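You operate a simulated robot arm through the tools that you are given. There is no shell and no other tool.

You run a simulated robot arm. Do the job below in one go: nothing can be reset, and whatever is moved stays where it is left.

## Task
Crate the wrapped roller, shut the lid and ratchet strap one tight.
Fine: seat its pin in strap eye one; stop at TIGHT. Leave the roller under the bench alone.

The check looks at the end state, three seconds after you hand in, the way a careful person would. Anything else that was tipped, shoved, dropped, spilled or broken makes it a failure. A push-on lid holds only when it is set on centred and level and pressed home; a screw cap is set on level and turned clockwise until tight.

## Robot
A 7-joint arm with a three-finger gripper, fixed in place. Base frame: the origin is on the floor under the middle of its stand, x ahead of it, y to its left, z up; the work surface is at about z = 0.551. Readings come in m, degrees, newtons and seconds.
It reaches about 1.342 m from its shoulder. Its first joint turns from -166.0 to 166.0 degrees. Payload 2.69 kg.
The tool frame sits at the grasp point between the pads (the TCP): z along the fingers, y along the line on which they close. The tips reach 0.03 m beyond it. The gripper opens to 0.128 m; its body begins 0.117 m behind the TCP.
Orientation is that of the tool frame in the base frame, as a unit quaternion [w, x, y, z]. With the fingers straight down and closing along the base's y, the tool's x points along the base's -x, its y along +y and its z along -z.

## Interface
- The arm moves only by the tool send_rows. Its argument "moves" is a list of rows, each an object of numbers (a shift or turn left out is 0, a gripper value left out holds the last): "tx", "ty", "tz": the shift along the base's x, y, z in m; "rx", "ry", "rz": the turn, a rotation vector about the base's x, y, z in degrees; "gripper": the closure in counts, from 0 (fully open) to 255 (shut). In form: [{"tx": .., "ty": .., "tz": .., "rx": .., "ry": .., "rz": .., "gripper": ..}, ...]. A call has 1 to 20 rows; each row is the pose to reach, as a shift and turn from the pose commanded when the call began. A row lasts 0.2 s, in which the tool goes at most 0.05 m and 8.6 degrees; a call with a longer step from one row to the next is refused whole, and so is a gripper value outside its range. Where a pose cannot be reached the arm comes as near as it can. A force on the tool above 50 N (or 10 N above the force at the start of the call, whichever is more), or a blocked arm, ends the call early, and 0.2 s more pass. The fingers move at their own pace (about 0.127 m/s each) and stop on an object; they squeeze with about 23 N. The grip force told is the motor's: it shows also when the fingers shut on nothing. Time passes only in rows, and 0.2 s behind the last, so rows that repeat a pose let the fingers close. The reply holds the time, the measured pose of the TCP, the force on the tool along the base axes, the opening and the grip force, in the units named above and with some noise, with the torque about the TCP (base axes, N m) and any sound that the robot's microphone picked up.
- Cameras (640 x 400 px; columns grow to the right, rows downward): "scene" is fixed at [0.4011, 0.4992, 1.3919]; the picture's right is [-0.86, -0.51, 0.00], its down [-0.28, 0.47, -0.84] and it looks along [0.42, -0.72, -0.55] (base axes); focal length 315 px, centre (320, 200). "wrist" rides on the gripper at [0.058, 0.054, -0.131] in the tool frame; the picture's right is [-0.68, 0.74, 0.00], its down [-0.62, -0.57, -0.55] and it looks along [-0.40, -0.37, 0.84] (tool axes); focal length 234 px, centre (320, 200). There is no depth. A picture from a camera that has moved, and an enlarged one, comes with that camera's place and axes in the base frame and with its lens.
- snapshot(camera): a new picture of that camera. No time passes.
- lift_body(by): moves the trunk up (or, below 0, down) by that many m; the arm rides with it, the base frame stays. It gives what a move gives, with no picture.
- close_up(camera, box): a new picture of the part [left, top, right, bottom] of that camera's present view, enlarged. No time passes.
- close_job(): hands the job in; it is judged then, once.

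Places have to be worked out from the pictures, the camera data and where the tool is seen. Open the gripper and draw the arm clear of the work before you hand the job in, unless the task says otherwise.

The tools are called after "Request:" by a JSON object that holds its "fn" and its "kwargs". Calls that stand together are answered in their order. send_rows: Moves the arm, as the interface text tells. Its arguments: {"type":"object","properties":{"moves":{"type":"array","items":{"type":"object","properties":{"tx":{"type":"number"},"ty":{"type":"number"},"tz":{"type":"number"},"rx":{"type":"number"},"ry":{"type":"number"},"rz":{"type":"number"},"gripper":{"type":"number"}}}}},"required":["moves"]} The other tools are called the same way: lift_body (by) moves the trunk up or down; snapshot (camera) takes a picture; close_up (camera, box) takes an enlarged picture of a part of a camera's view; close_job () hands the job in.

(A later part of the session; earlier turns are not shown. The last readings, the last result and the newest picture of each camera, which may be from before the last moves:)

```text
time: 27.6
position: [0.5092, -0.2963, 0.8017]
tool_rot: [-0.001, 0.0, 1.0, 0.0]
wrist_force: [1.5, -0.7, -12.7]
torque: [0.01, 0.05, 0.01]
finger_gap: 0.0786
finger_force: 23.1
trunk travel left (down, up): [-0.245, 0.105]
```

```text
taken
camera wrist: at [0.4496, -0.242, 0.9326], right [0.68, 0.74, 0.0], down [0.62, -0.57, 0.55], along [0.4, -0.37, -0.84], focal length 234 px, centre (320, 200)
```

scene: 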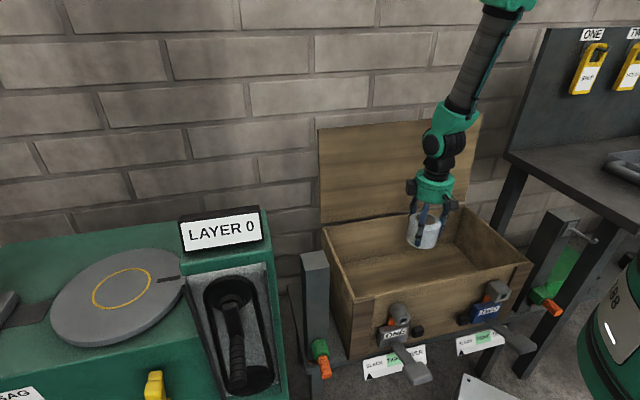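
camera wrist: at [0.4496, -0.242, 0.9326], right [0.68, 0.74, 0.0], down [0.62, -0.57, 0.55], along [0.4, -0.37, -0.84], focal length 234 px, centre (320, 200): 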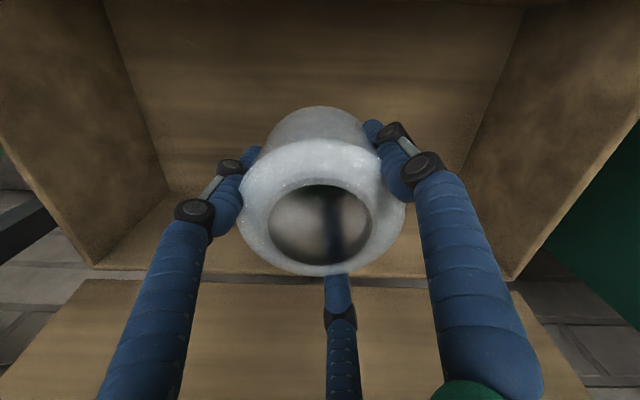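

The roller is centred in the opening with room all round. I lower to about 0.66, then continue in small steps feeling for the floor.

Request:
{"fn": "send_rows", "kwargs": {"moves": [{"tz": -0.03}, {"tz": -0.06}, {"tz": -0.09}, {"tz": -0.12}, {"tz": -0.14}]}}

Request:
{"fn": "send_rows", "kwargs": {"moves": [{"tz": -0.008}, {"tz": -0.014}]}}

```text
time: 28.8
position: [0.508, -0.296, 0.6599]
tool_rot: [0.0, 0.0, 1.0, 0.0]
wrist_force: [1.1, -0.4, -12.6]
torque: [0.03, 0.04, -0.01]
finger_gap: 0.0784
finger_force: 23.1
trunk travel left (down, up): [-0.245, 0.105]
```

```text
time: 29.4
position: [0.508, -0.2962, 0.6475]
tool_rot: [0.001, 0.0, 1.0, 0.001]
wrist_force: [0.4, -0.5, -13.4]
torque: [-0.03, 0.01, -0.06]
finger_gap: 0.0785
finger_force: 23.4
trunk travel left (down, up): [-0.245, 0.105]
```

No contact yet at z=0.647 (force still just the weight). I keep lowering in small steps.

Request:
{"fn": "send_rows", "kwargs": {"moves": [{"tz": -0.004}, {"tz": -0.008}]}}

Request:
{"fn": "snapshot", "kwargs": {"camera": "wrist"}}

Request:
{"fn": "snapshot", "kwargs": {"camera": "scene"}}

```text
time: 30.0
position: [0.5082, -0.2954, 0.6398]
tool_rot: [0.0, 0.0, 1.0, 0.0]
wrist_force: [0.4, 0.8, -13.4]
torque: [-0.02, -0.02, 0.03]
finger_gap: 0.0785
finger_force: 22.7
trunk travel left (down, up): [-0.245, 0.105]
```

```text
taken
camera wrist: at [0.4502, -0.2418, 0.7703], right [0.68, 0.74, 0.0], down [0.62, -0.57, 0.55], along [0.4, -0.37, -0.84], focal length 234 px, centre (320, 200)
```

wrist: 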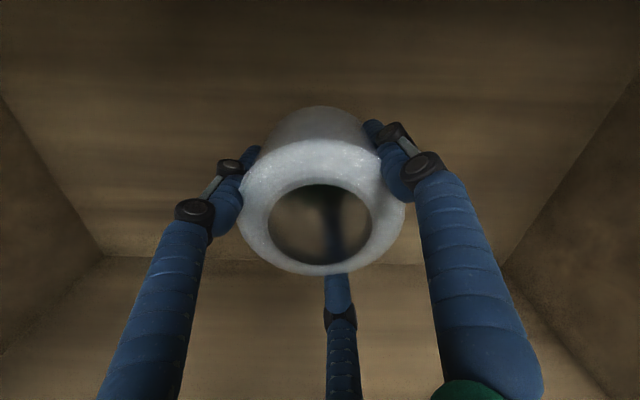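

```text
taken
```

scene: 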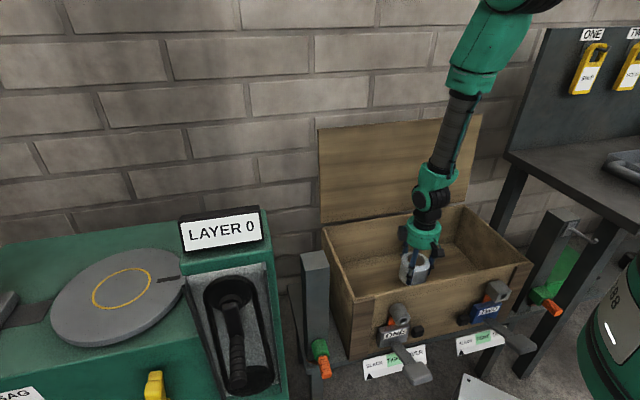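

The floor edges now suggest floor z≈0.575, so contact near TCP z≈0.618. I continue down in 4–5 mm steps.

Request:
{"fn": "send_rows", "kwargs": {"moves": [{"tz": -0.005}, {"tz": -0.01}, {"tz": -0.014}]}}

Request:
{"fn": "send_rows", "kwargs": {"moves": [{"tz": -0.003}, {"tz": -0.006}]}}

```text
time: 30.8
position: [0.5073, -0.2963, 0.6251]
tool_rot: [0.0, 0.0, 1.0, 0.0]
wrist_force: [-0.6, 0.2, -13.4]
torque: [0.0, 0.0, -0.02]
finger_gap: 0.0784
finger_force: 22.5
trunk travel left (down, up): [-0.245, 0.105]
```

```text
time: 31.4
position: [0.5075, -0.2959, 0.6196]
tool_rot: [0.0, 0.0, 1.0, 0.0]
wrist_force: [-0.2, 0.1, -13.8]
torque: [-0.01, 0.0, -0.01]
finger_gap: 0.0785
finger_force: 22.8
trunk travel left (down, up): [-0.245, 0.105]
```

Still free at z=0.620. Continuing in 3 mm steps.

Request:
{"fn": "send_rows", "kwargs": {"moves": [{"tz": -0.003}, {"tz": -0.006}]}}

Request:
{"fn": "send_rows", "kwargs": {"moves": [{"tz": -0.003}, {"tz": -0.006}]}}

Request:
{"fn": "send_rows", "kwargs": {"moves": [{"tz": -0.003}, {"tz": -0.006}]}}

```text
time: 32.0
position: [0.5082, -0.2964, 0.612]
tool_rot: [0.0, 0.0, 1.0, -0.001]
wrist_force: [0.0, -0.3, -14.0]
torque: [0.03, 0.01, 0.04]
finger_gap: 0.0787
finger_force: 23.0
trunk travel left (down, up): [-0.245, 0.105]
```

```text
time: 32.6
position: [0.5089, -0.2968, 0.6057]
tool_rot: [0.0, 0.0, 1.0, 0.001]
wrist_force: [0.0, -0.1, -13.9]
torque: [-0.02, 0.01, -0.02]
finger_gap: 0.0784
finger_force: 23.2
trunk travel left (down, up): [-0.245, 0.105]
```

```text
time: 33.2
position: [0.5084, -0.2966, 0.6009]
tool_rot: [0.0, -0.001, 1.0, 0.0]
wrist_force: [0.0, 0.1, -14.1]
torque: [-0.02, 0.01, 0.03]
finger_gap: 0.0785
finger_force: 23.1
trunk travel left (down, up): [-0.245, 0.105]
```

Still no contact at z=0.601. Continuing.

Request:
{"fn": "send_rows", "kwargs": {"moves": [{"tz": -0.003}, {"tz": -0.006}]}}

Request:
{"fn": "send_rows", "kwargs": {"moves": [{"tz": -0.003}, {"tz": -0.006}]}}

Request:
{"fn": "snapshot", "kwargs": {"camera": "wrist"}}

Request:
{"fn": "close_up", "kwargs": {"camera": "scene", "box": [320, 180, 520, 320]}}

```text
time: 33.8
position: [0.5085, -0.297, 0.5955]
tool_rot: [0.0, -0.001, 1.0, 0.0]
wrist_force: [0.6, -0.6, -13.3]
torque: [-0.01, 0.0, -0.01]
finger_gap: 0.0782
finger_force: 23.0
trunk travel left (down, up): [-0.245, 0.105]
```

```text
time: 34.4
position: [0.5081, -0.2959, 0.5902]
tool_rot: [0.001, 0.0, 1.0, 0.0]
wrist_force: [-0.3, 8.5, 14.5]
torque: [0.38, 0.06, 0.03]
finger_gap: 0.0788
finger_force: 23.2
trunk travel left (down, up): [-0.245, 0.105]
```

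```text
taken
camera wrist: at [0.4496, -0.2428, 0.7215], right [0.68, 0.74, 0.0], down [0.62, -0.56, 0.55], along [0.4, -0.37, -0.84], focal length 234 px, centre (320, 200)
```

wrist: 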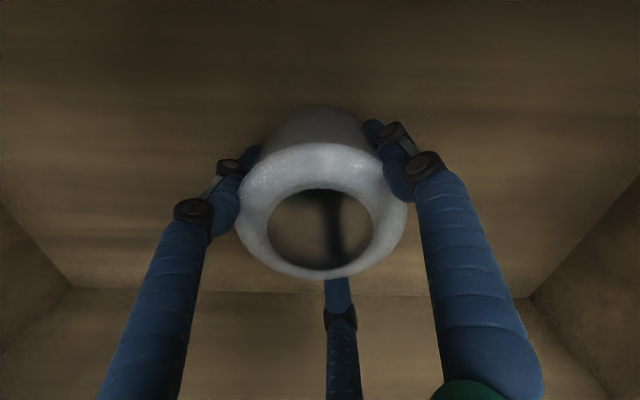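

```text
2.86 times, centred on (420, 250) of scene
camera zoom: at [0.4011, 0.4992, 1.3919], right [-0.86, -0.51, 0.0], down [-0.28, 0.47, -0.84], along [0.42, -0.72, -0.55], focal length 900 px, centre (34, 57)
```

zoom: 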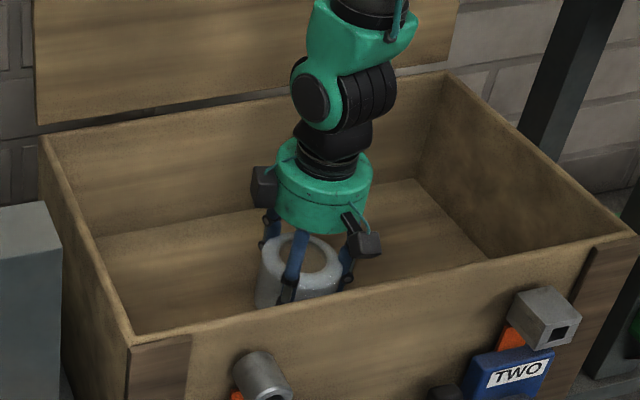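

Contact: the force changed from −13.4 to +14.5 N at z≈0.590, so the floor is at ~0.55. I ease off 2 mm, then open the fingers.

Request:
{"fn": "send_rows", "kwargs": {"moves": [{"tz": 0.002}, {"tz": 0.003}, {"tz": 0.003, "gripper": 120}, {"tz": 0.003, "gripper": 60}, {"tz": 0.003, "gripper": 0}, {"tz": 0.003, "gripper": 0}, {"tz": 0.003, "gripper": 0}]}}

Request:
{"fn": "snapshot", "kwargs": {"camera": "wrist"}}

```text
time: 36.0
position: [0.5073, -0.2964, 0.592]
tool_rot: [0.0, 0.001, 1.0, 0.0]
wrist_force: [-1.1, 0.3, -0.4]
torque: [0.04, -0.02, 0.0]
finger_gap: 0.1281
finger_force: 0.2
trunk travel left (down, up): [-0.245, 0.105]
```

```text
taken
camera wrist: at [0.4492, -0.2427, 0.7236], right [0.68, 0.74, 0.0], down [0.62, -0.57, 0.55], along [0.4, -0.37, -0.84], focal length 234 px, centre (320, 200)
```

wrist: 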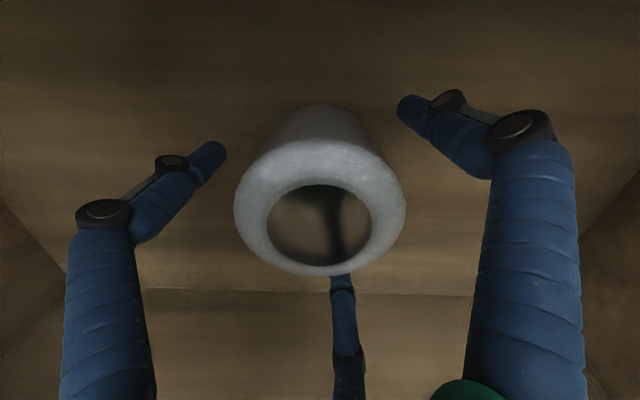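

The roller stands upright on the crate floor, released. I withdraw straight up to z≈1.19.

Request:
{"fn": "send_rows", "kwargs": {"moves": [{"tz": 0.02}, {"tz": 0.05}, {"tz": 0.09}, {"tz": 0.135}, {"tz": 0.18}, {"tz": 0.225}, {"tz": 0.27}, {"tz": 0.315}, {"tz": 0.36}, {"tz": 0.405}, {"tz": 0.45}, {"tz": 0.495}, {"tz": 0.54}, {"tz": 0.585}, {"tz": 0.61}]}}

Request:
{"fn": "snapshot", "kwargs": {"camera": "wrist"}}

Request:
{"fn": "snapshot", "kwargs": {"camera": "scene"}}

```text
time: 39.2
position: [0.5073, -0.2976, 1.202]
tool_rot: [-0.001, 0.001, 1.0, 0.0]
wrist_force: [-0.4, 0.6, -0.1]
torque: [-0.02, 0.0, -0.03]
finger_gap: 0.1279
finger_force: 0.1
trunk travel left (down, up): [-0.245, 0.105]
```

```text
taken
camera wrist: at [0.4487, -0.2434, 1.3344], right [0.68, 0.74, 0.0], down [0.62, -0.57, 0.55], along [0.4, -0.37, -0.84], focal length 234 px, centre (320, 200)
```

wrist: 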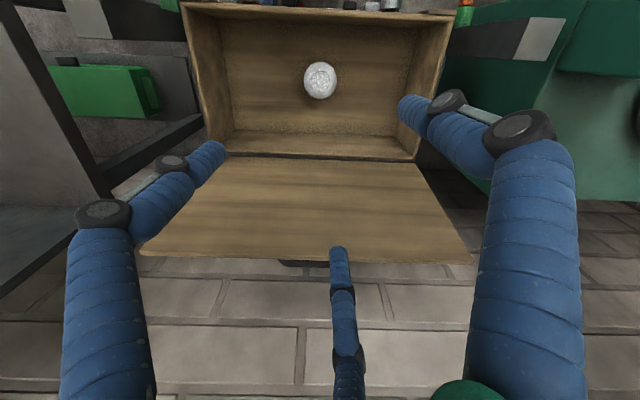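

```text
taken
```

scene: 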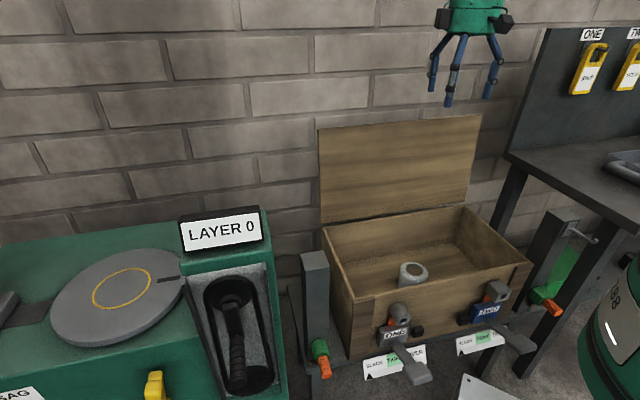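

The roller stands well inside the crate. Next is the lid; I need to know how far the wall is behind it and see its handle, so I move up 0.1 m for a second view of the wall.

Request:
{"fn": "close_up", "kwargs": {"camera": "wrist", "box": [120, 220, 480, 400]}}

Request:
{"fn": "send_rows", "kwargs": {"moves": [{"tz": 0.04}, {"tz": 0.08}, {"tz": 0.1}]}}

Request:
{"fn": "snapshot", "kwargs": {"camera": "wrist"}}

Request:
{"fn": "close_up", "kwargs": {"camera": "wrist", "box": [120, 200, 480, 400]}}

```text
1.78 times, centred on (300, 310) of wrist
camera zoom: at [0.4487, -0.2434, 1.3344], right [0.68, 0.74, 0.0], down [0.62, -0.57, 0.55], along [0.4, -0.37, -0.84], focal length 416 px, centre (356, 4)
```

zoom: 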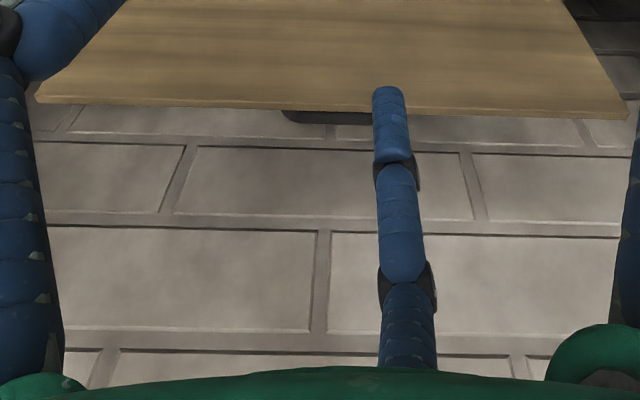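

```text
time: 40.0
position: [0.5075, -0.2972, 1.303]
tool_rot: [0.0, 0.0, 1.0, 0.0]
wrist_force: [0.0, -0.5, 0.0]
torque: [0.03, -0.02, -0.04]
finger_gap: 0.1279
finger_force: 0.0
trunk travel left (down, up): [-0.245, 0.105]
```

```text
taken
camera wrist: at [0.4497, -0.2438, 1.4342], right [0.68, 0.74, 0.0], down [0.62, -0.57, 0.55], along [0.4, -0.37, -0.84], focal length 234 px, centre (320, 200)
```

wrist: 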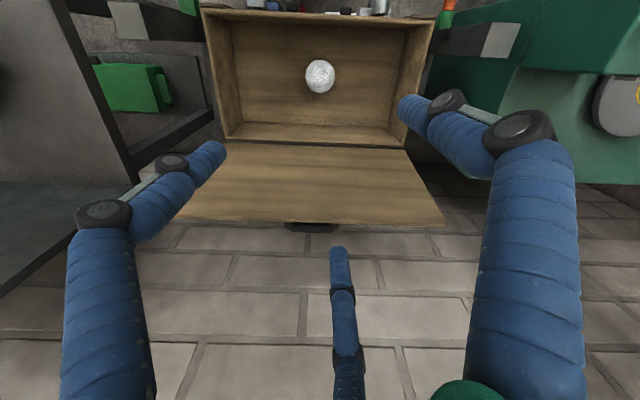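

```text
1.78 times, centred on (300, 300) of wrist
camera zoom: at [0.4497, -0.2438, 1.4342], right [0.68, 0.74, 0.0], down [0.62, -0.57, 0.55], along [0.4, -0.37, -0.84], focal length 416 px, centre (356, 22)
```

zoom: 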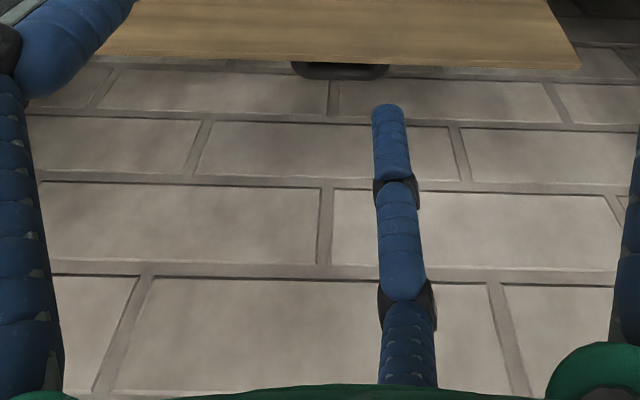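

The wall is about 0.29 m behind the lid's top edge, so there is room to straddle the lid near its left end. I turn the tool by 44.7° so its closing line lies along the crate's depth, and move above the lid's top edge.

Request:
{"fn": "send_rows", "kwargs": {"moves": [{"tx": 0.02, "ty": -0.004, "tz": -0.005, "rz": 5}, {"tx": 0.055, "ty": -0.01, "tz": -0.01, "rz": 12}, {"tx": 0.09, "ty": -0.017, "tz": -0.02, "rz": 19}, {"tx": 0.125, "ty": -0.024, "tz": -0.03, "rz": 26}, {"tx": 0.16, "ty": -0.03, "tz": -0.04, "rz": 33}, {"tx": 0.195, "ty": -0.038, "tz": -0.05, "rz": 39}, {"tx": 0.23, "ty": -0.045, "tz": -0.06, "rz": 43}, {"tx": 0.26, "ty": -0.05, "tz": -0.07, "rz": 44.7}, {"tx": 0.28, "ty": -0.055, "tz": -0.08, "rz": 44.7}]}}

Request:
{"fn": "snapshot", "kwargs": {"camera": "wrist"}}

Request:
{"fn": "snapshot", "kwargs": {"camera": "scene"}}

```text
time: 42.0
position: [0.7903, -0.3513, 1.2234]
tool_rot: [0.0, -0.381, 0.925, 0.0]
wrist_force: [0.1, 0.2, 0.0]
torque: [0.01, 0.01, -0.02]
finger_gap: 0.1277
finger_force: 0.1
trunk travel left (down, up): [-0.245, 0.105]
```

```text
taken
camera wrist: at [0.7108, -0.3535, 1.3543], right [-0.04, 1.0, 0.0], down [0.84, 0.03, 0.55], along [0.55, 0.02, -0.84], focal length 234 px, centre (320, 200)
```

wrist: 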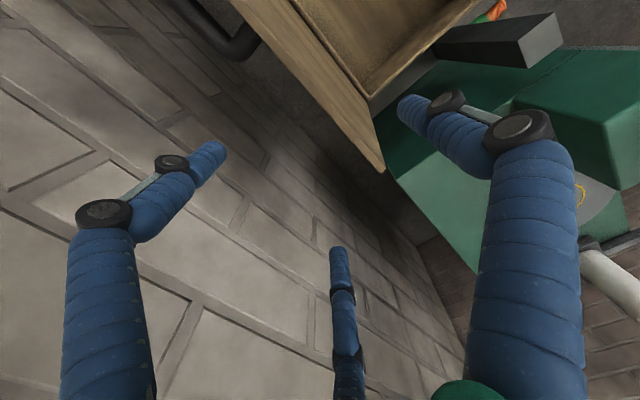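

```text
taken
```

scene: 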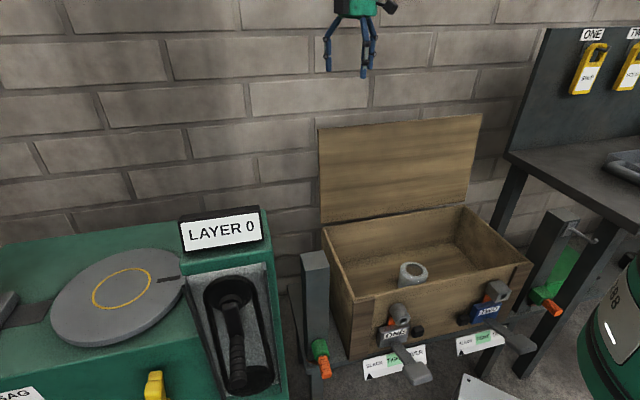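

The lid's left top corner is confirmed at about (0.85,−0.26,1.06). I zoom on the lid edge to judge its thickness and which face is which.

Request:
{"fn": "close_up", "kwargs": {"camera": "wrist", "box": [180, 0, 420, 190]}}

Request:
{"fn": "close_up", "kwargs": {"camera": "scene", "box": [290, 0, 500, 150]}}

```text
2.11 times, centred on (300, 95) of wrist
camera zoom: at [0.7108, -0.3535, 1.3543], right [-0.04, 1.0, 0.0], down [0.84, 0.03, 0.55], along [0.55, 0.02, -0.84], focal length 493 px, centre (362, 421)
```

zoom: 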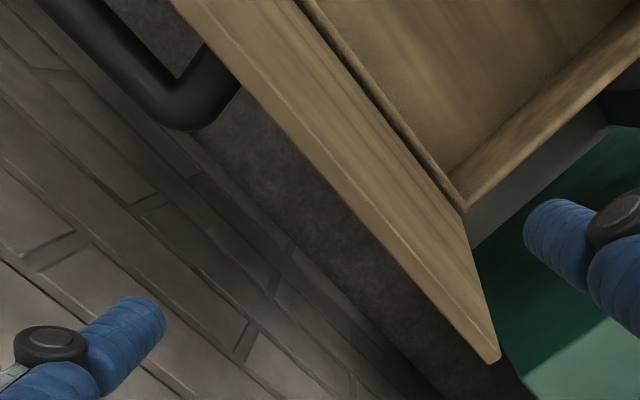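

```text
2.67 times, centred on (395, 75) of scene
camera zoom: at [0.4011, 0.4992, 1.3919], right [-0.86, -0.51, 0.0], down [-0.28, 0.47, -0.84], along [0.42, -0.72, -0.55], focal length 840 px, centre (120, 533)
```

zoom: 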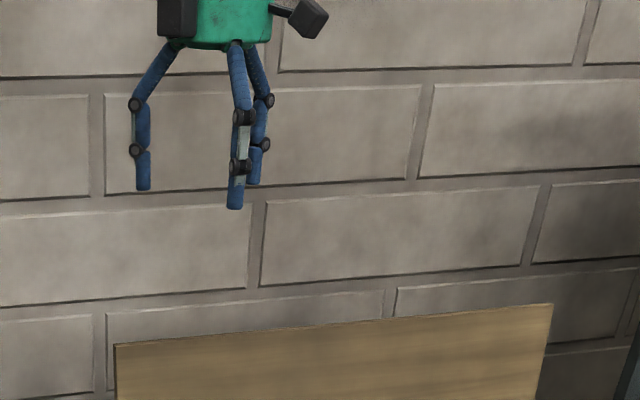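

The lid is ~15 mm thick; the straddle is centred with ~35–50 mm either side and the handle is clear of the fingers. I lower to z≈1.05 so one finger is in front and two behind.

Request:
{"fn": "send_rows", "kwargs": {"moves": [{"tz": -0.04}, {"tz": -0.08}, {"tz": -0.11}, {"tz": -0.14}, {"tz": -0.17}]}}

Request:
{"fn": "snapshot", "kwargs": {"camera": "wrist"}}

Request:
{"fn": "close_up", "kwargs": {"camera": "scene", "box": [260, 20, 500, 170]}}

```text
time: 43.2
position: [0.7905, -0.3522, 1.051]
tool_rot: [0.0, -0.38, 0.925, 0.0]
wrist_force: [0.2, 0.5, 0.1]
torque: [0.04, 0.0, -0.01]
finger_gap: 0.128
finger_force: 0.2
trunk travel left (down, up): [-0.245, 0.105]
```

```text
taken
camera wrist: at [0.7105, -0.3546, 1.1819], right [-0.04, 1.0, 0.0], down [0.84, 0.03, 0.55], along [0.55, 0.02, -0.84], focal length 234 px, centre (320, 200)
```

wrist: 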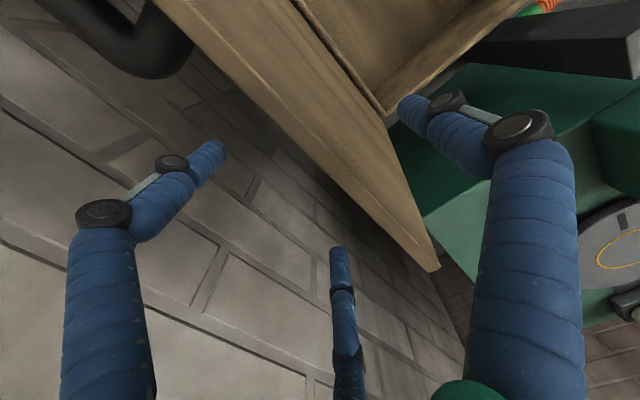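

```text
2.67 times, centred on (380, 95) of scene
camera zoom: at [0.4011, 0.4992, 1.3919], right [-0.86, -0.51, 0.0], down [-0.28, 0.47, -0.84], along [0.42, -0.72, -0.55], focal length 840 px, centre (160, 480)
```

zoom: 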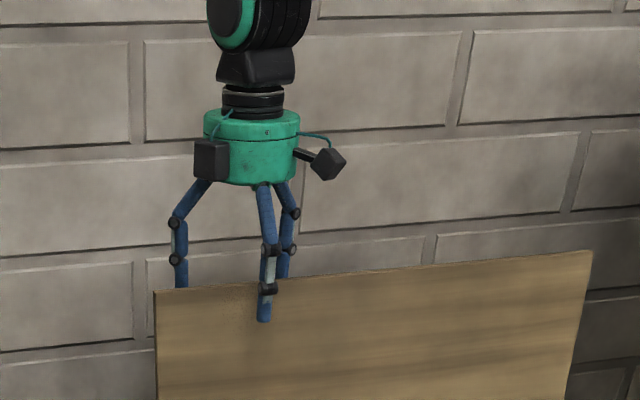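

The lid is neatly caged (one finger in front, two behind). I centre on it and partly close the fingers to a ~60 mm gap so the lid stays controlled.

Request:
{"fn": "send_rows", "kwargs": {"moves": [{"tx": -0.0176, "ty": 0.0178}, {"tx": -0.0176, "ty": 0.0178, "gripper": 135}, {"tx": -0.0176, "ty": 0.0178, "gripper": 135}, {"tx": -0.0176, "ty": 0.0178, "gripper": 135}]}}

Request:
{"fn": "snapshot", "kwargs": {"camera": "wrist"}}

Request:
{"fn": "close_up", "kwargs": {"camera": "scene", "box": [260, 20, 500, 170]}}

```text
time: 44.2
position: [0.7703, -0.334, 1.051]
tool_rot: [0.0, -0.381, 0.925, 0.0]
wrist_force: [-0.1, 0.7, 0.7]
torque: [0.0, 0.01, -0.01]
finger_gap: 0.0606
finger_force: 0.0
trunk travel left (down, up): [-0.245, 0.105]
```

```text
taken
camera wrist: at [0.6916, -0.3369, 1.1829], right [-0.04, 1.0, 0.0], down [0.84, 0.03, 0.55], along [0.55, 0.02, -0.84], focal length 234 px, centre (320, 200)
```

wrist: 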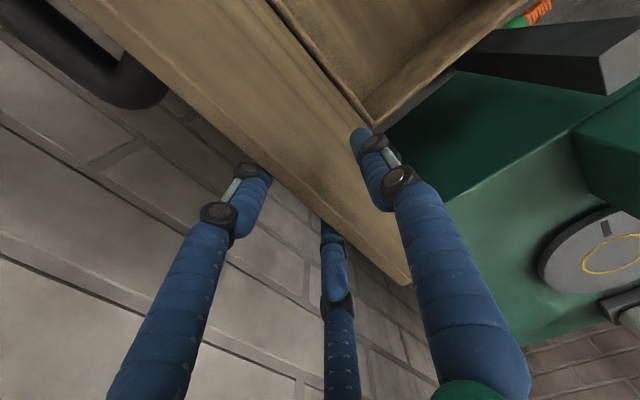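

```text
2.67 times, centred on (380, 95) of scene
camera zoom: at [0.4011, 0.4992, 1.3919], right [-0.86, -0.51, 0.0], down [-0.28, 0.47, -0.84], along [0.42, -0.72, -0.55], focal length 840 px, centre (160, 480)
```

zoom: 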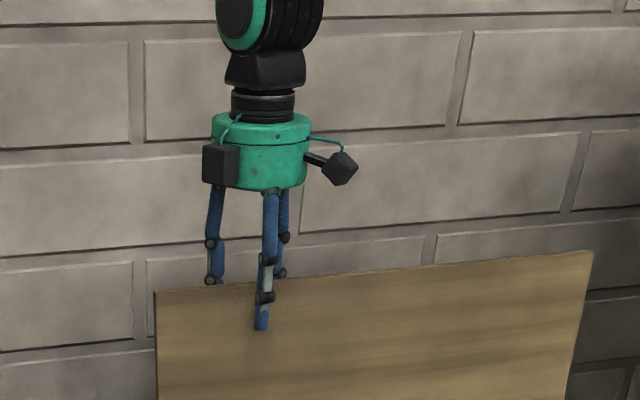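

The cage is closed to 60 mm around the lid edge. Now I pull slowly forward (≈36 mm along the crate's depth) to bring the lid to vertical, watching the force.

Request:
{"fn": "send_rows", "kwargs": {"moves": [{"tx": -0.0084, "ty": 0.0085, "tz": 0.001}, {"tx": -0.0169, "ty": 0.0171, "tz": 0.002}, {"tx": -0.0253, "ty": 0.0256, "tz": 0.002}]}}

Request:
{"fn": "snapshot", "kwargs": {"camera": "scene"}}

Request:
{"fn": "snapshot", "kwargs": {"camera": "wrist"}}

```text
time: 45.0
position: [0.7457, -0.3072, 1.0538]
tool_rot: [0.0, -0.38, 0.925, 0.0]
wrist_force: [2.7, -3.6, 7.3]
torque: [-0.58, -0.14, 0.19]
finger_gap: 0.0629
finger_force: 2.3
trunk travel left (down, up): [-0.245, 0.105]
```

```text
taken
```

scene: 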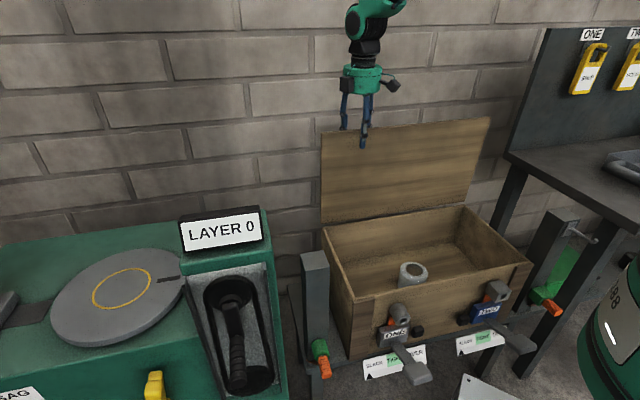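

```text
taken
camera wrist: at [0.6659, -0.3097, 1.1848], right [-0.04, 1.0, 0.0], down [0.84, 0.03, 0.55], along [0.55, 0.02, -0.84], focal length 234 px, centre (320, 200)
```

wrist: 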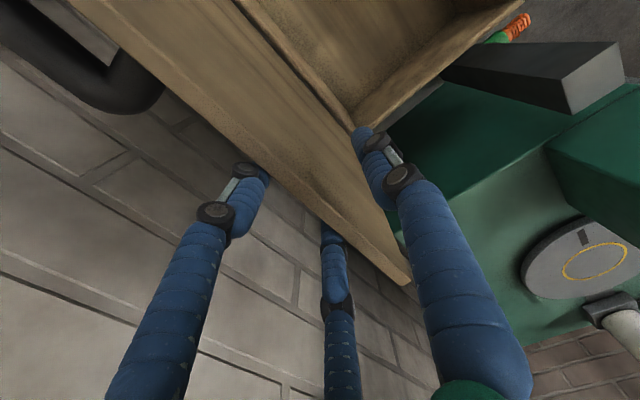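

The lid follows (about 4–5 N of push). I continue along the arc past vertical, tilting the tool with the lid to 15°.

Request:
{"fn": "send_rows", "kwargs": {"moves": [{"tx": -0.0192, "ty": 0.0194, "tz": -0.0012, "rx": -3.555, "ry": -3.515}, {"tx": -0.0382, "ty": 0.0387, "tz": -0.0048, "rx": -7.11, "ry": -7.03}, {"tx": -0.0569, "ty": 0.0576, "tz": -0.0107, "rx": -10.665, "ry": -10.545}]}}

Request:
{"fn": "snapshot", "kwargs": {"camera": "scene"}}

Request:
{"fn": "snapshot", "kwargs": {"camera": "wrist"}}

```text
time: 45.8
position: [0.6867, -0.2482, 1.0427]
tool_rot: [0.049, -0.378, 0.917, -0.12]
wrist_force: [-0.1, -0.6, -0.6]
torque: [0.01, 0.04, -0.01]
finger_gap: 0.0605
finger_force: 0.2
trunk travel left (down, up): [-0.245, 0.105]
```

```text
taken
```

scene: 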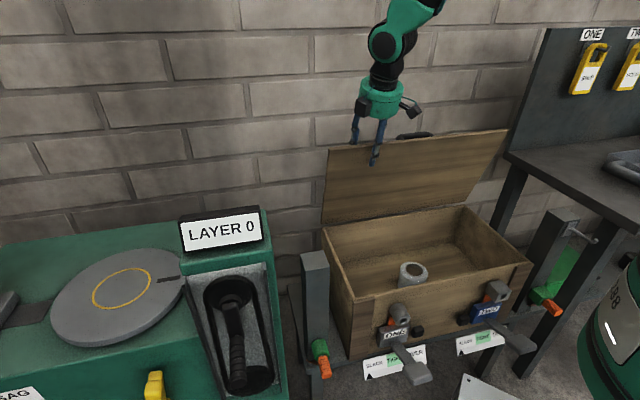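

```text
taken
camera wrist: at [0.5857, -0.2289, 1.1558], right [-0.02, 0.98, -0.19], down [0.72, 0.15, 0.68], along [0.69, -0.12, -0.71], focal length 234 px, centre (320, 200)
```

wrist: 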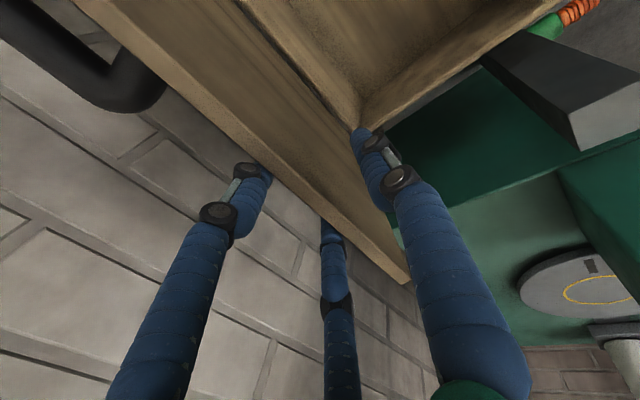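

The lid stands where I leave it (forces near zero at about 15°), so the hinge holds. I keep it caged and continue along the arc to 45°.

Request:
{"fn": "send_rows", "kwargs": {"moves": [{"tx": -0.0183, "ty": 0.0185, "tz": -0.0082, "rx": -3.555, "ry": -3.515}, {"tx": -0.0361, "ty": 0.0365, "tz": -0.0187, "rx": -7.11, "ry": -7.03}, {"tx": -0.0531, "ty": 0.0537, "tz": -0.0313, "rx": -10.665, "ry": -10.545}, {"tx": -0.0692, "ty": 0.07, "tz": -0.0459, "rx": -14.22, "ry": -14.06}, {"tx": -0.0845, "ty": 0.0855, "tz": -0.0626, "rx": -17.775, "ry": -17.575}, {"tx": -0.0986, "ty": 0.0998, "tz": -0.081, "rx": -21.33, "ry": -21.09}]}}

Request:
{"fn": "snapshot", "kwargs": {"camera": "scene"}}

Request:
{"fn": "snapshot", "kwargs": {"camera": "wrist"}}

```text
time: 47.2
position: [0.5873, -0.1514, 0.9634]
tool_rot: [0.146, -0.351, 0.854, -0.356]
wrist_force: [0.2, -1.1, -0.2]
torque: [0.03, -0.02, 0.04]
finger_gap: 0.0603
finger_force: 0.1
trunk travel left (down, up): [-0.245, 0.105]
```

```text
taken
```

scene: 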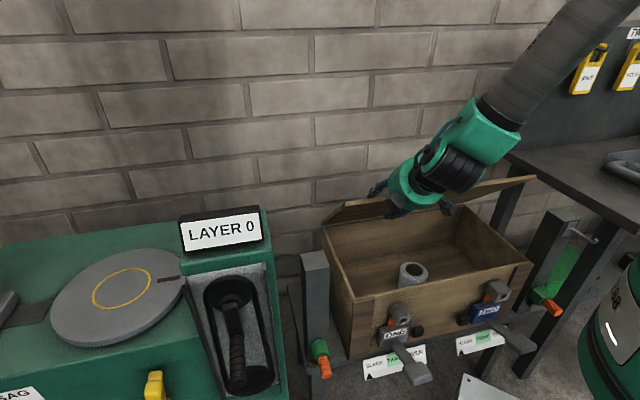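

```text
taken
camera wrist: at [0.4535, -0.0994, 1.0171], right [0.12, 0.85, -0.52], down [0.44, 0.43, 0.79], along [0.89, -0.32, -0.33], focal length 234 px, centre (320, 200)
```

wrist: 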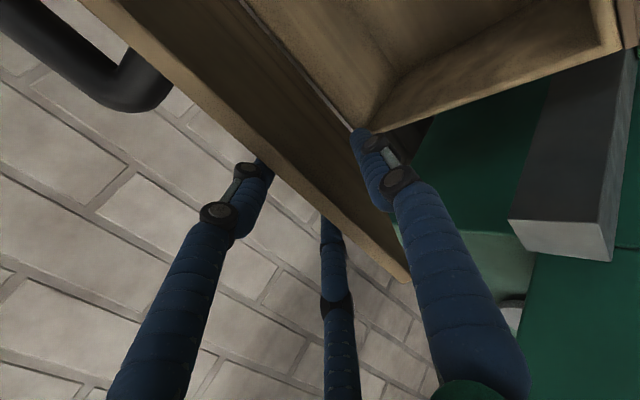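

The lid is at about 45° and still carries no load on the fingers. I continue along the arc to about 70°, tilting the tool no further than 60°.

Request:
{"fn": "send_rows", "kwargs": {"moves": [{"tx": -0.0129, "ty": 0.0131, "tz": -0.0201, "rx": -3.555, "ry": -3.515}, {"tx": -0.0247, "ty": 0.025, "tz": -0.0418, "rx": -7.11, "ry": -7.03}, {"tx": -0.0349, "ty": 0.0353, "tz": -0.0648, "rx": -10.665, "ry": -10.545}, {"tx": -0.0439, "ty": 0.0444, "tz": -0.089, "rx": -10.665, "ry": -10.545}, {"tx": -0.0512, "ty": 0.0518, "tz": -0.1143, "rx": -10.665, "ry": -10.545}]}}

Request:
{"fn": "snapshot", "kwargs": {"camera": "scene"}}

Request:
{"fn": "snapshot", "kwargs": {"camera": "wrist"}}

```text
time: 48.4
position: [0.5368, -0.1005, 0.8494]
tool_rot: [0.19, -0.329, 0.801, -0.463]
wrist_force: [0.0, -1.2, -0.3]
torque: [0.0, 0.02, 0.0]
finger_gap: 0.0602
finger_force: 0.1
trunk travel left (down, up): [-0.245, 0.105]
```

```text
taken
```

scene: 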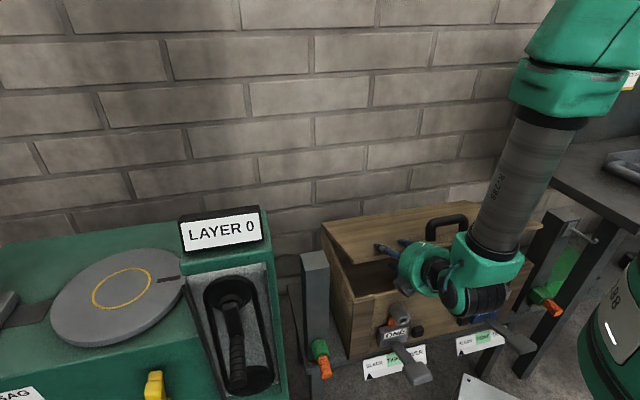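

```text
taken
camera wrist: at [0.3971, -0.0409, 0.8683], right [0.22, 0.74, -0.64], down [0.3, 0.57, 0.76], along [0.93, -0.36, -0.1], focal length 234 px, centre (320, 200)
```

wrist: 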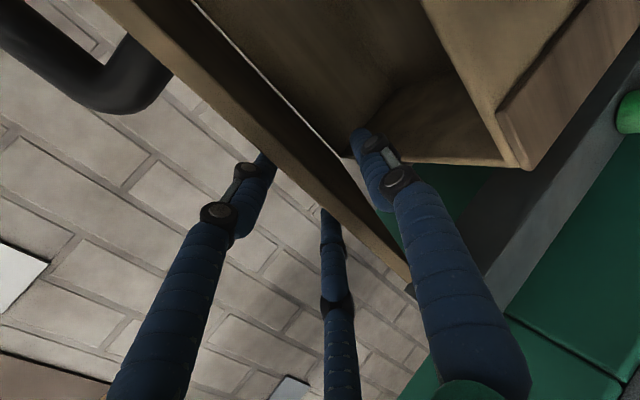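

The lid is about 20° from shut and stays put. I open the fingers a little and withdraw along the tool axis, away from the lid edge.

Request:
{"fn": "send_rows", "kwargs": {"moves": [{"gripper": 80}, {"gripper": 80}, {"tx": -0.0125, "ty": 0.0126, "tz": 0.01, "gripper": 80}, {"tx": -0.03, "ty": 0.0303, "tz": 0.025}, {"tx": -0.05, "ty": 0.0505, "tz": 0.041}, {"tx": -0.0645, "ty": 0.065, "tz": 0.053}]}}

Request:
{"fn": "snapshot", "kwargs": {"camera": "scene"}}

Request:
{"fn": "snapshot", "kwargs": {"camera": "wrist"}}

```text
time: 49.8
position: [0.4722, -0.0341, 0.9013]
tool_rot: [0.19, -0.329, 0.801, -0.463]
wrist_force: [-0.5, -0.2, -0.3]
torque: [-0.02, -0.01, -0.03]
finger_gap: 0.0879
finger_force: 0.1
trunk travel left (down, up): [-0.245, 0.105]
```

```text
taken
```

scene: 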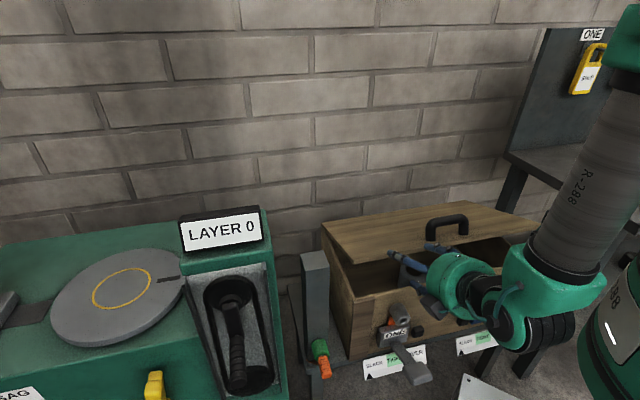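

```text
taken
camera wrist: at [0.3321, 0.0251, 0.9207], right [0.22, 0.74, -0.64], down [0.3, 0.57, 0.76], along [0.93, -0.36, -0.1], focal length 234 px, centre (320, 200)
```

wrist: 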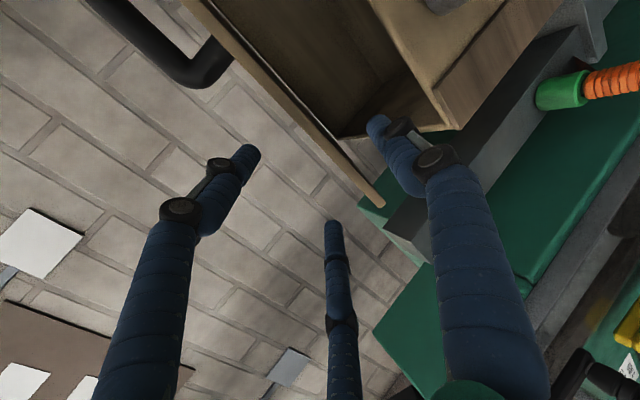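

The lid stays at ~20° open by itself. I raise the hand, swing the tool back to vertical and close the fingers to press the lid down from above.

Request:
{"fn": "send_rows", "kwargs": {"moves": [{"tz": 0.04}, {"tz": 0.08}, {"tz": 0.12, "rx": 5.69, "ry": 5.62}, {"tz": 0.15, "rx": 11.38, "ry": 11.25}, {"tz": 0.16, "rx": 17.06, "ry": 16.87, "gripper": 255}, {"tz": 0.16, "rx": 22.75, "ry": 22.5, "gripper": 255}, {"tz": 0.16, "rx": 28.44, "ry": 28.12}, {"tz": 0.16, "rx": 34.13, "ry": 33.74}, {"tz": 0.16, "rx": 39.8, "ry": 39.4}, {"tz": 0.16, "rx": 42.66, "ry": 42.18}]}}

Request:
{"fn": "snapshot", "kwargs": {"camera": "scene"}}

Request:
{"fn": "snapshot", "kwargs": {"camera": "wrist"}}

```text
time: 52.0
position: [0.4705, -0.0339, 1.0616]
tool_rot: [0.0, -0.381, 0.925, 0.0]
wrist_force: [0.3, 0.3, 1.0]
torque: [0.0, -0.1, -0.02]
finger_gap: 0.0023
finger_force: 22.4
trunk travel left (down, up): [-0.245, 0.105]
```

```text
taken
```

scene: 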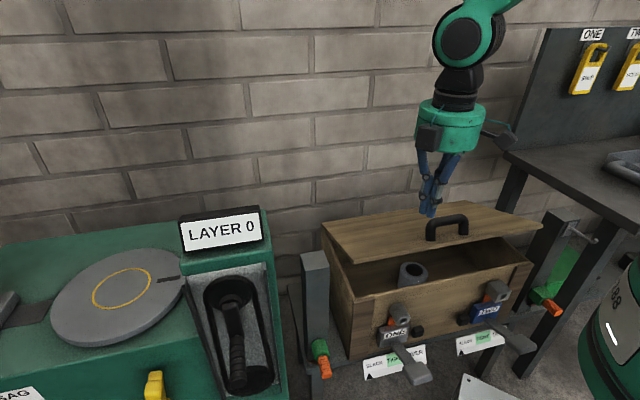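

```text
taken
camera wrist: at [0.3921, -0.0373, 1.1931], right [-0.04, 1.0, 0.0], down [0.83, 0.03, 0.55], along [0.55, 0.02, -0.84], focal length 234 px, centre (320, 200)
```

wrist: 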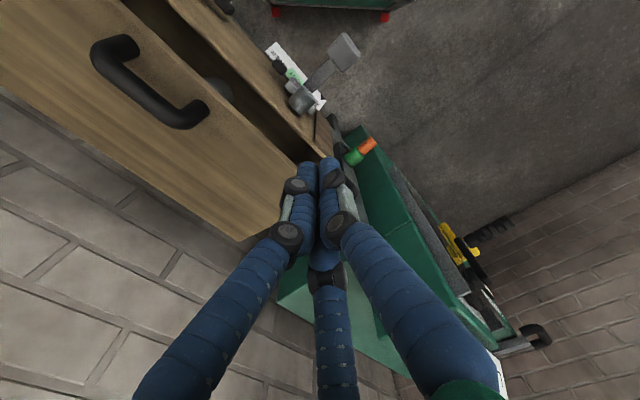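

The fingers are closed and the lid rests ~20° open. I move over the lid near its front-left part (0.558,−0.152), clear of the handle, and come down to just above it.

Request:
{"fn": "send_rows", "kwargs": {"moves": [{"tx": 0.022, "ty": -0.03, "tz": 0.0}, {"tx": 0.044, "ty": -0.06, "tz": -0.01}, {"tx": 0.066, "ty": -0.09, "tz": -0.03}, {"tx": 0.0875, "ty": -0.118, "tz": -0.06}, {"tx": 0.0875, "ty": -0.118, "tz": -0.1}, {"tx": 0.0875, "ty": -0.118, "tz": -0.14}, {"tx": 0.0875, "ty": -0.118, "tz": -0.17}]}}

Request:
{"fn": "snapshot", "kwargs": {"camera": "scene"}}

Request:
{"fn": "snapshot", "kwargs": {"camera": "wrist"}}

```text
time: 53.6
position: [0.5614, -0.1533, 0.8894]
tool_rot: [0.001, -0.38, 0.925, 0.0]
wrist_force: [0.7, 0.2, 1.2]
torque: [-0.02, 0.03, -0.04]
finger_gap: 0.0023
finger_force: 22.9
trunk travel left (down, up): [-0.245, 0.105]
```

```text
taken
```

scene: 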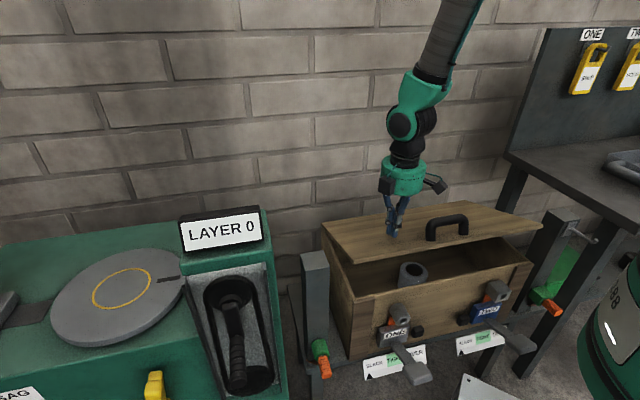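

```text
taken
camera wrist: at [0.482, -0.1554, 1.0203], right [-0.04, 1.0, 0.0], down [0.84, 0.03, 0.55], along [0.55, 0.02, -0.84], focal length 234 px, centre (320, 200)
```

wrist: 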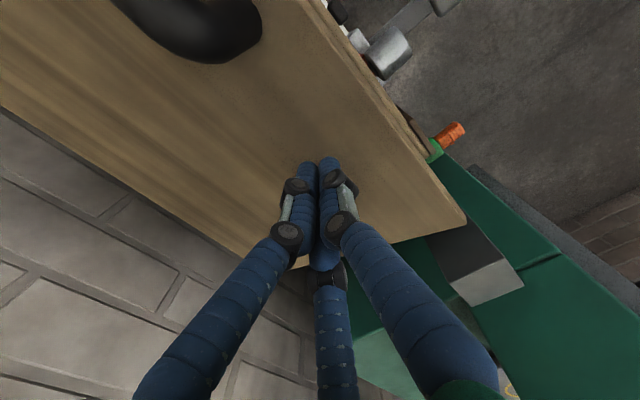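

The fingertips are just above the lid. I press it down slowly.

Request:
{"fn": "send_rows", "kwargs": {"moves": [{"tz": -0.015}, {"tz": -0.03}, {"tz": -0.045}, {"tz": -0.06}, {"tz": -0.075}, {"tz": -0.09}]}}

Request:
{"fn": "snapshot", "kwargs": {"camera": "scene"}}

```text
time: 55.0
position: [0.5623, -0.1527, 0.7988]
tool_rot: [0.0, -0.38, 0.925, 0.0]
wrist_force: [-1.0, -0.8, 0.1]
torque: [-0.01, 0.02, 0.01]
finger_gap: 0.0023
finger_force: 22.2
trunk travel left (down, up): [-0.245, 0.105]
```

```text
taken
```

scene: 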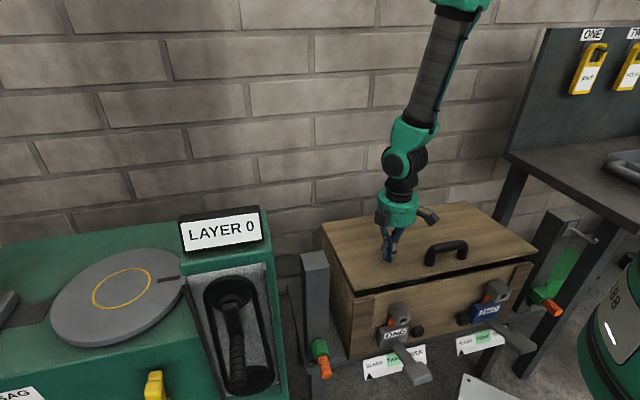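

The lid is nearly shut. I continue in small steps until it seats.

Request:
{"fn": "send_rows", "kwargs": {"moves": [{"tz": -0.008}, {"tz": -0.016}, {"tz": -0.022}]}}

Request:
{"fn": "close_up", "kwargs": {"camera": "scene", "box": [310, 180, 560, 340]}}

```text
time: 55.8
position: [0.5627, -0.152, 0.7784]
tool_rot: [0.0, -0.381, 0.924, 0.0]
wrist_force: [0.1, -0.5, -0.6]
torque: [0.02, 0.02, 0.0]
finger_gap: 0.0021
finger_force: 22.9
trunk travel left (down, up): [-0.245, 0.105]
```

```text
2.50 times, centred on (435, 260) of scene
camera zoom: at [0.4011, 0.4992, 1.3919], right [-0.86, -0.51, 0.0], down [-0.28, 0.47, -0.84], along [0.42, -0.72, -0.55], focal length 787 px, centre (32, 50)
```

zoom: 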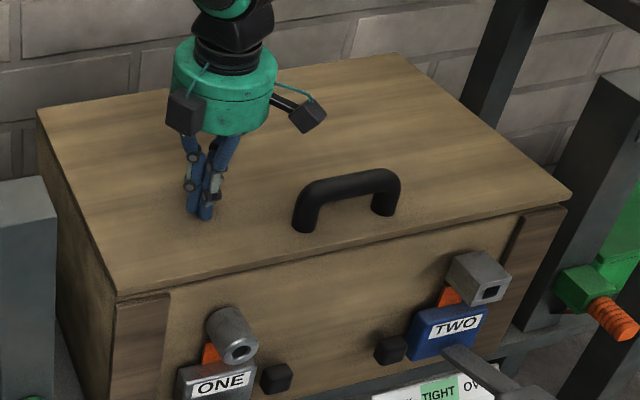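

The lid looks shut. I press a few millimetres more until I feel the rim.

Request:
{"fn": "send_rows", "kwargs": {"moves": [{"tz": -0.004}, {"tz": -0.008}]}}

Request:
{"fn": "send_rows", "kwargs": {"moves": [{"tz": -0.003}, {"tz": -0.006}]}}

```text
time: 56.4
position: [0.5601, -0.1527, 0.7722]
tool_rot: [-0.001, -0.38, 0.925, -0.001]
wrist_force: [-0.2, 1.4, 0.3]
torque: [0.04, 0.01, 0.01]
finger_gap: 0.0022
finger_force: 23.2
trunk travel left (down, up): [-0.245, 0.105]
```

```text
time: 56.9
position: [0.5601, -0.1518, 0.7704]
tool_rot: [0.001, -0.381, 0.925, -0.001]
wrist_force: [-13.6, 2.8, 33.9]
torque: [0.04, 0.54, -0.03]
finger_gap: 0.0061
finger_force: 31.6
trunk travel left (down, up): [-0.245, 0.105]
stopped in row 2: the force on the tool passed its limit at 60 N (the readings are from after the stop); the commanded pose is now the measured one
```

The lid is home: a firm 34–60 N reaction with its top at z≈0.74. I lift off and go to a spot in front of the left post, turning the tool halfway (−90°) so I can look at pin one.

Request:
{"fn": "send_rows", "kwargs": {"moves": [{"tz": 0.04}, {"tz": 0.08}, {"tz": 0.125}, {"tz": 0.17}, {"tz": 0.215}, {"tx": 0.0, "ty": 0.03, "tz": 0.25, "rz": -8}, {"tx": -0.01, "ty": 0.07, "tz": 0.27, "rz": -16}, {"tx": -0.02, "ty": 0.11, "tz": 0.28, "rz": -24}, {"tx": -0.035, "ty": 0.15, "tz": 0.28, "rz": -32}, {"tx": -0.05, "ty": 0.19, "tz": 0.28, "rz": -40}, {"tx": -0.065, "ty": 0.23, "tz": 0.28, "rz": -48}, {"tx": -0.08, "ty": 0.27, "tz": 0.28, "rz": -56}, {"tx": -0.09, "ty": 0.31, "tz": 0.28, "rz": -64}, {"tx": -0.1, "ty": 0.35, "tz": 0.28, "rz": -72}, {"tx": -0.1, "ty": 0.38, "tz": 0.28, "rz": -80}, {"tx": -0.1, "ty": 0.4, "tz": 0.28, "rz": -88}, {"tx": -0.1, "ty": 0.4, "tz": 0.28, "rz": -90}]}}

Request:
{"fn": "snapshot", "kwargs": {"camera": "scene"}}

Request:
{"fn": "snapshot", "kwargs": {"camera": "wrist"}}

```text
time: 60.5
position: [0.4625, 0.2477, 1.0479]
tool_rot: [0.0, 0.385, 0.923, 0.0]
wrist_force: [0.4, -0.2, -0.9]
torque: [-0.03, -0.01, 0.0]
finger_gap: 0.0021
finger_force: 31.6
trunk travel left (down, up): [-0.245, 0.105]
```

```text
taken
```

scene: 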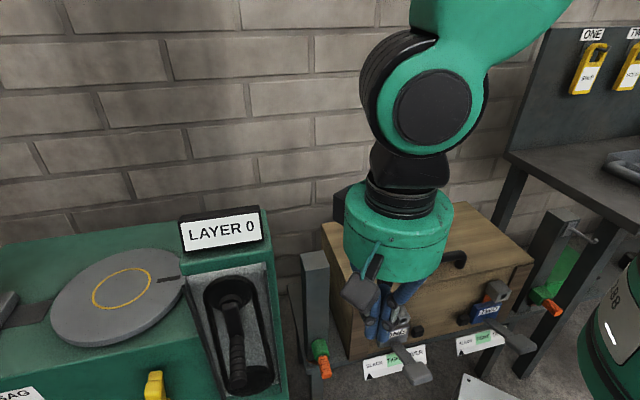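

```text
taken
camera wrist: at [0.459, 0.3285, 1.1796], right [1.0, 0.04, 0.0], down [0.03, -0.83, 0.55], along [0.02, -0.55, -0.84], focal length 234 px, centre (320, 200)
```

wrist: 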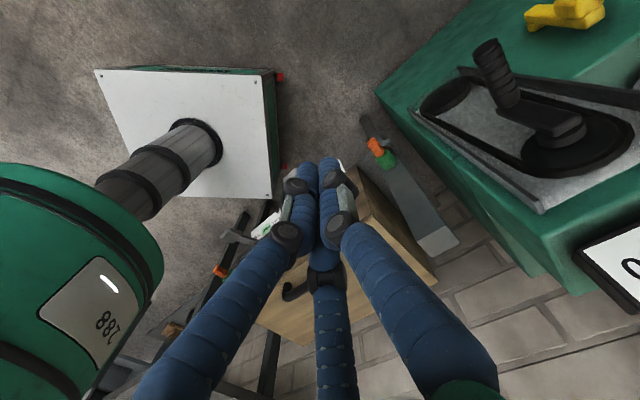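

Now the pin, post and machine side are visible from another direction. I enlarge the pin and the strap area.

Request:
{"fn": "close_up", "kwargs": {"camera": "wrist", "box": [330, 110, 470, 210]}}

Request:
{"fn": "close_up", "kwargs": {"camera": "scene", "box": [290, 300, 450, 400]}}

Request:
{"fn": "close_up", "kwargs": {"camera": "wrist", "box": [190, 190, 330, 330]}}

```text
4.00 times, centred on (400, 160) of wrist
camera zoom: at [0.459, 0.3285, 1.1796], right [1.0, 0.04, 0.0], down [0.03, -0.83, 0.55], along [0.02, -0.55, -0.84], focal length 937 px, centre (0, 360)
```

zoom: 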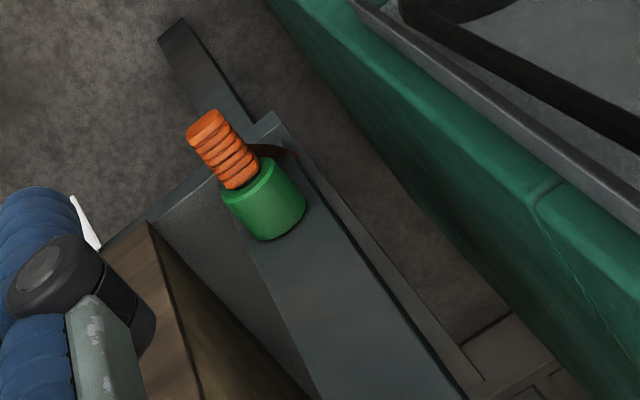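

```text
4.00 times, centred on (370, 350) of scene
camera zoom: at [0.4011, 0.4992, 1.3919], right [-0.86, -0.51, 0.0], down [-0.28, 0.47, -0.84], along [0.42, -0.72, -0.55], focal length 1260 px, centre (120, -400)
```

zoom: 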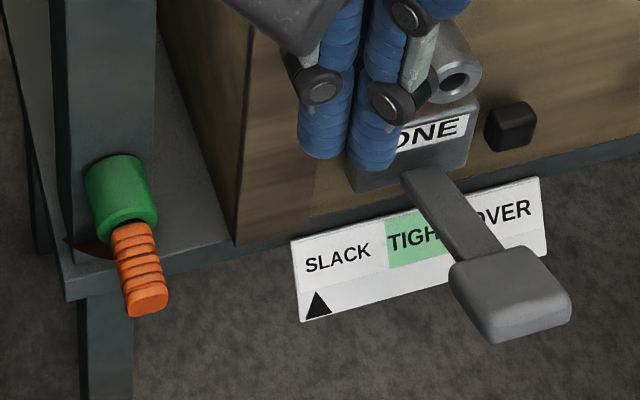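

```text
2.86 times, centred on (260, 260) of wrist
camera zoom: at [0.459, 0.3285, 1.1796], right [1.0, 0.04, 0.0], down [0.03, -0.83, 0.55], along [0.02, -0.55, -0.84], focal length 669 px, centre (491, 29)
```

zoom: 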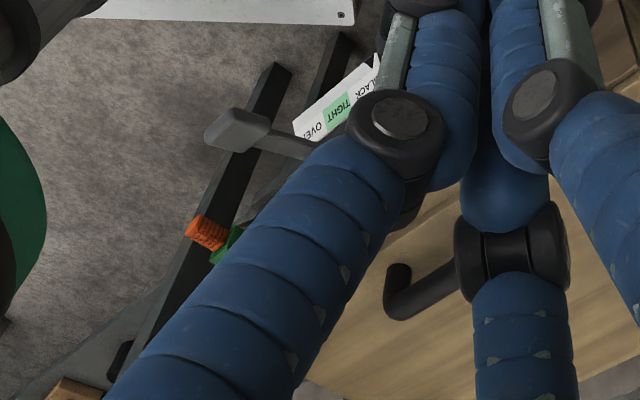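

The orange ribbed pin sits in a green cup on the post, axis along the crate's front normal at about z≈0.557. I finish the half turn here in free space so the camera will be on top when the tool goes horizontal.

Request:
{"fn": "send_rows", "kwargs": {"moves": [{"rz": -8, "gripper": 110}, {"rz": -16, "gripper": 110}, {"rz": -24}, {"rz": -32}, {"rz": -40}, {"rz": -48}, {"rz": -56}, {"rz": -64}, {"rz": -72}, {"rz": -80}, {"rz": -88}, {"rz": -90}]}}

Request:
{"fn": "snapshot", "kwargs": {"camera": "scene"}}

```text
time: 63.1
position: [0.4619, 0.2474, 1.0486]
tool_rot: [0.0, 0.925, 0.379, 0.0]
wrist_force: [0.5, -0.1, -0.1]
torque: [0.0, 0.0, 0.02]
finger_gap: 0.073
finger_force: 0.0
trunk travel left (down, up): [-0.245, 0.105]
```

```text
taken
```

scene: 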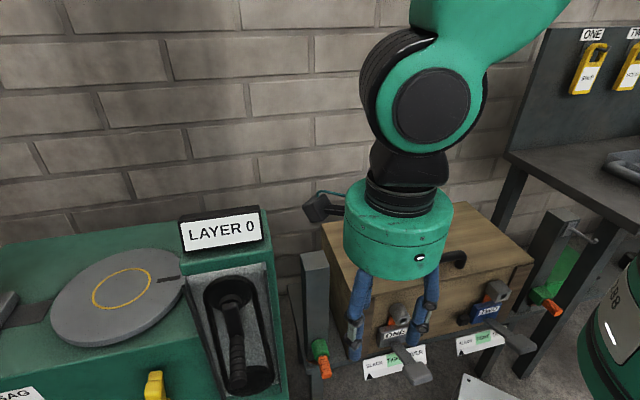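

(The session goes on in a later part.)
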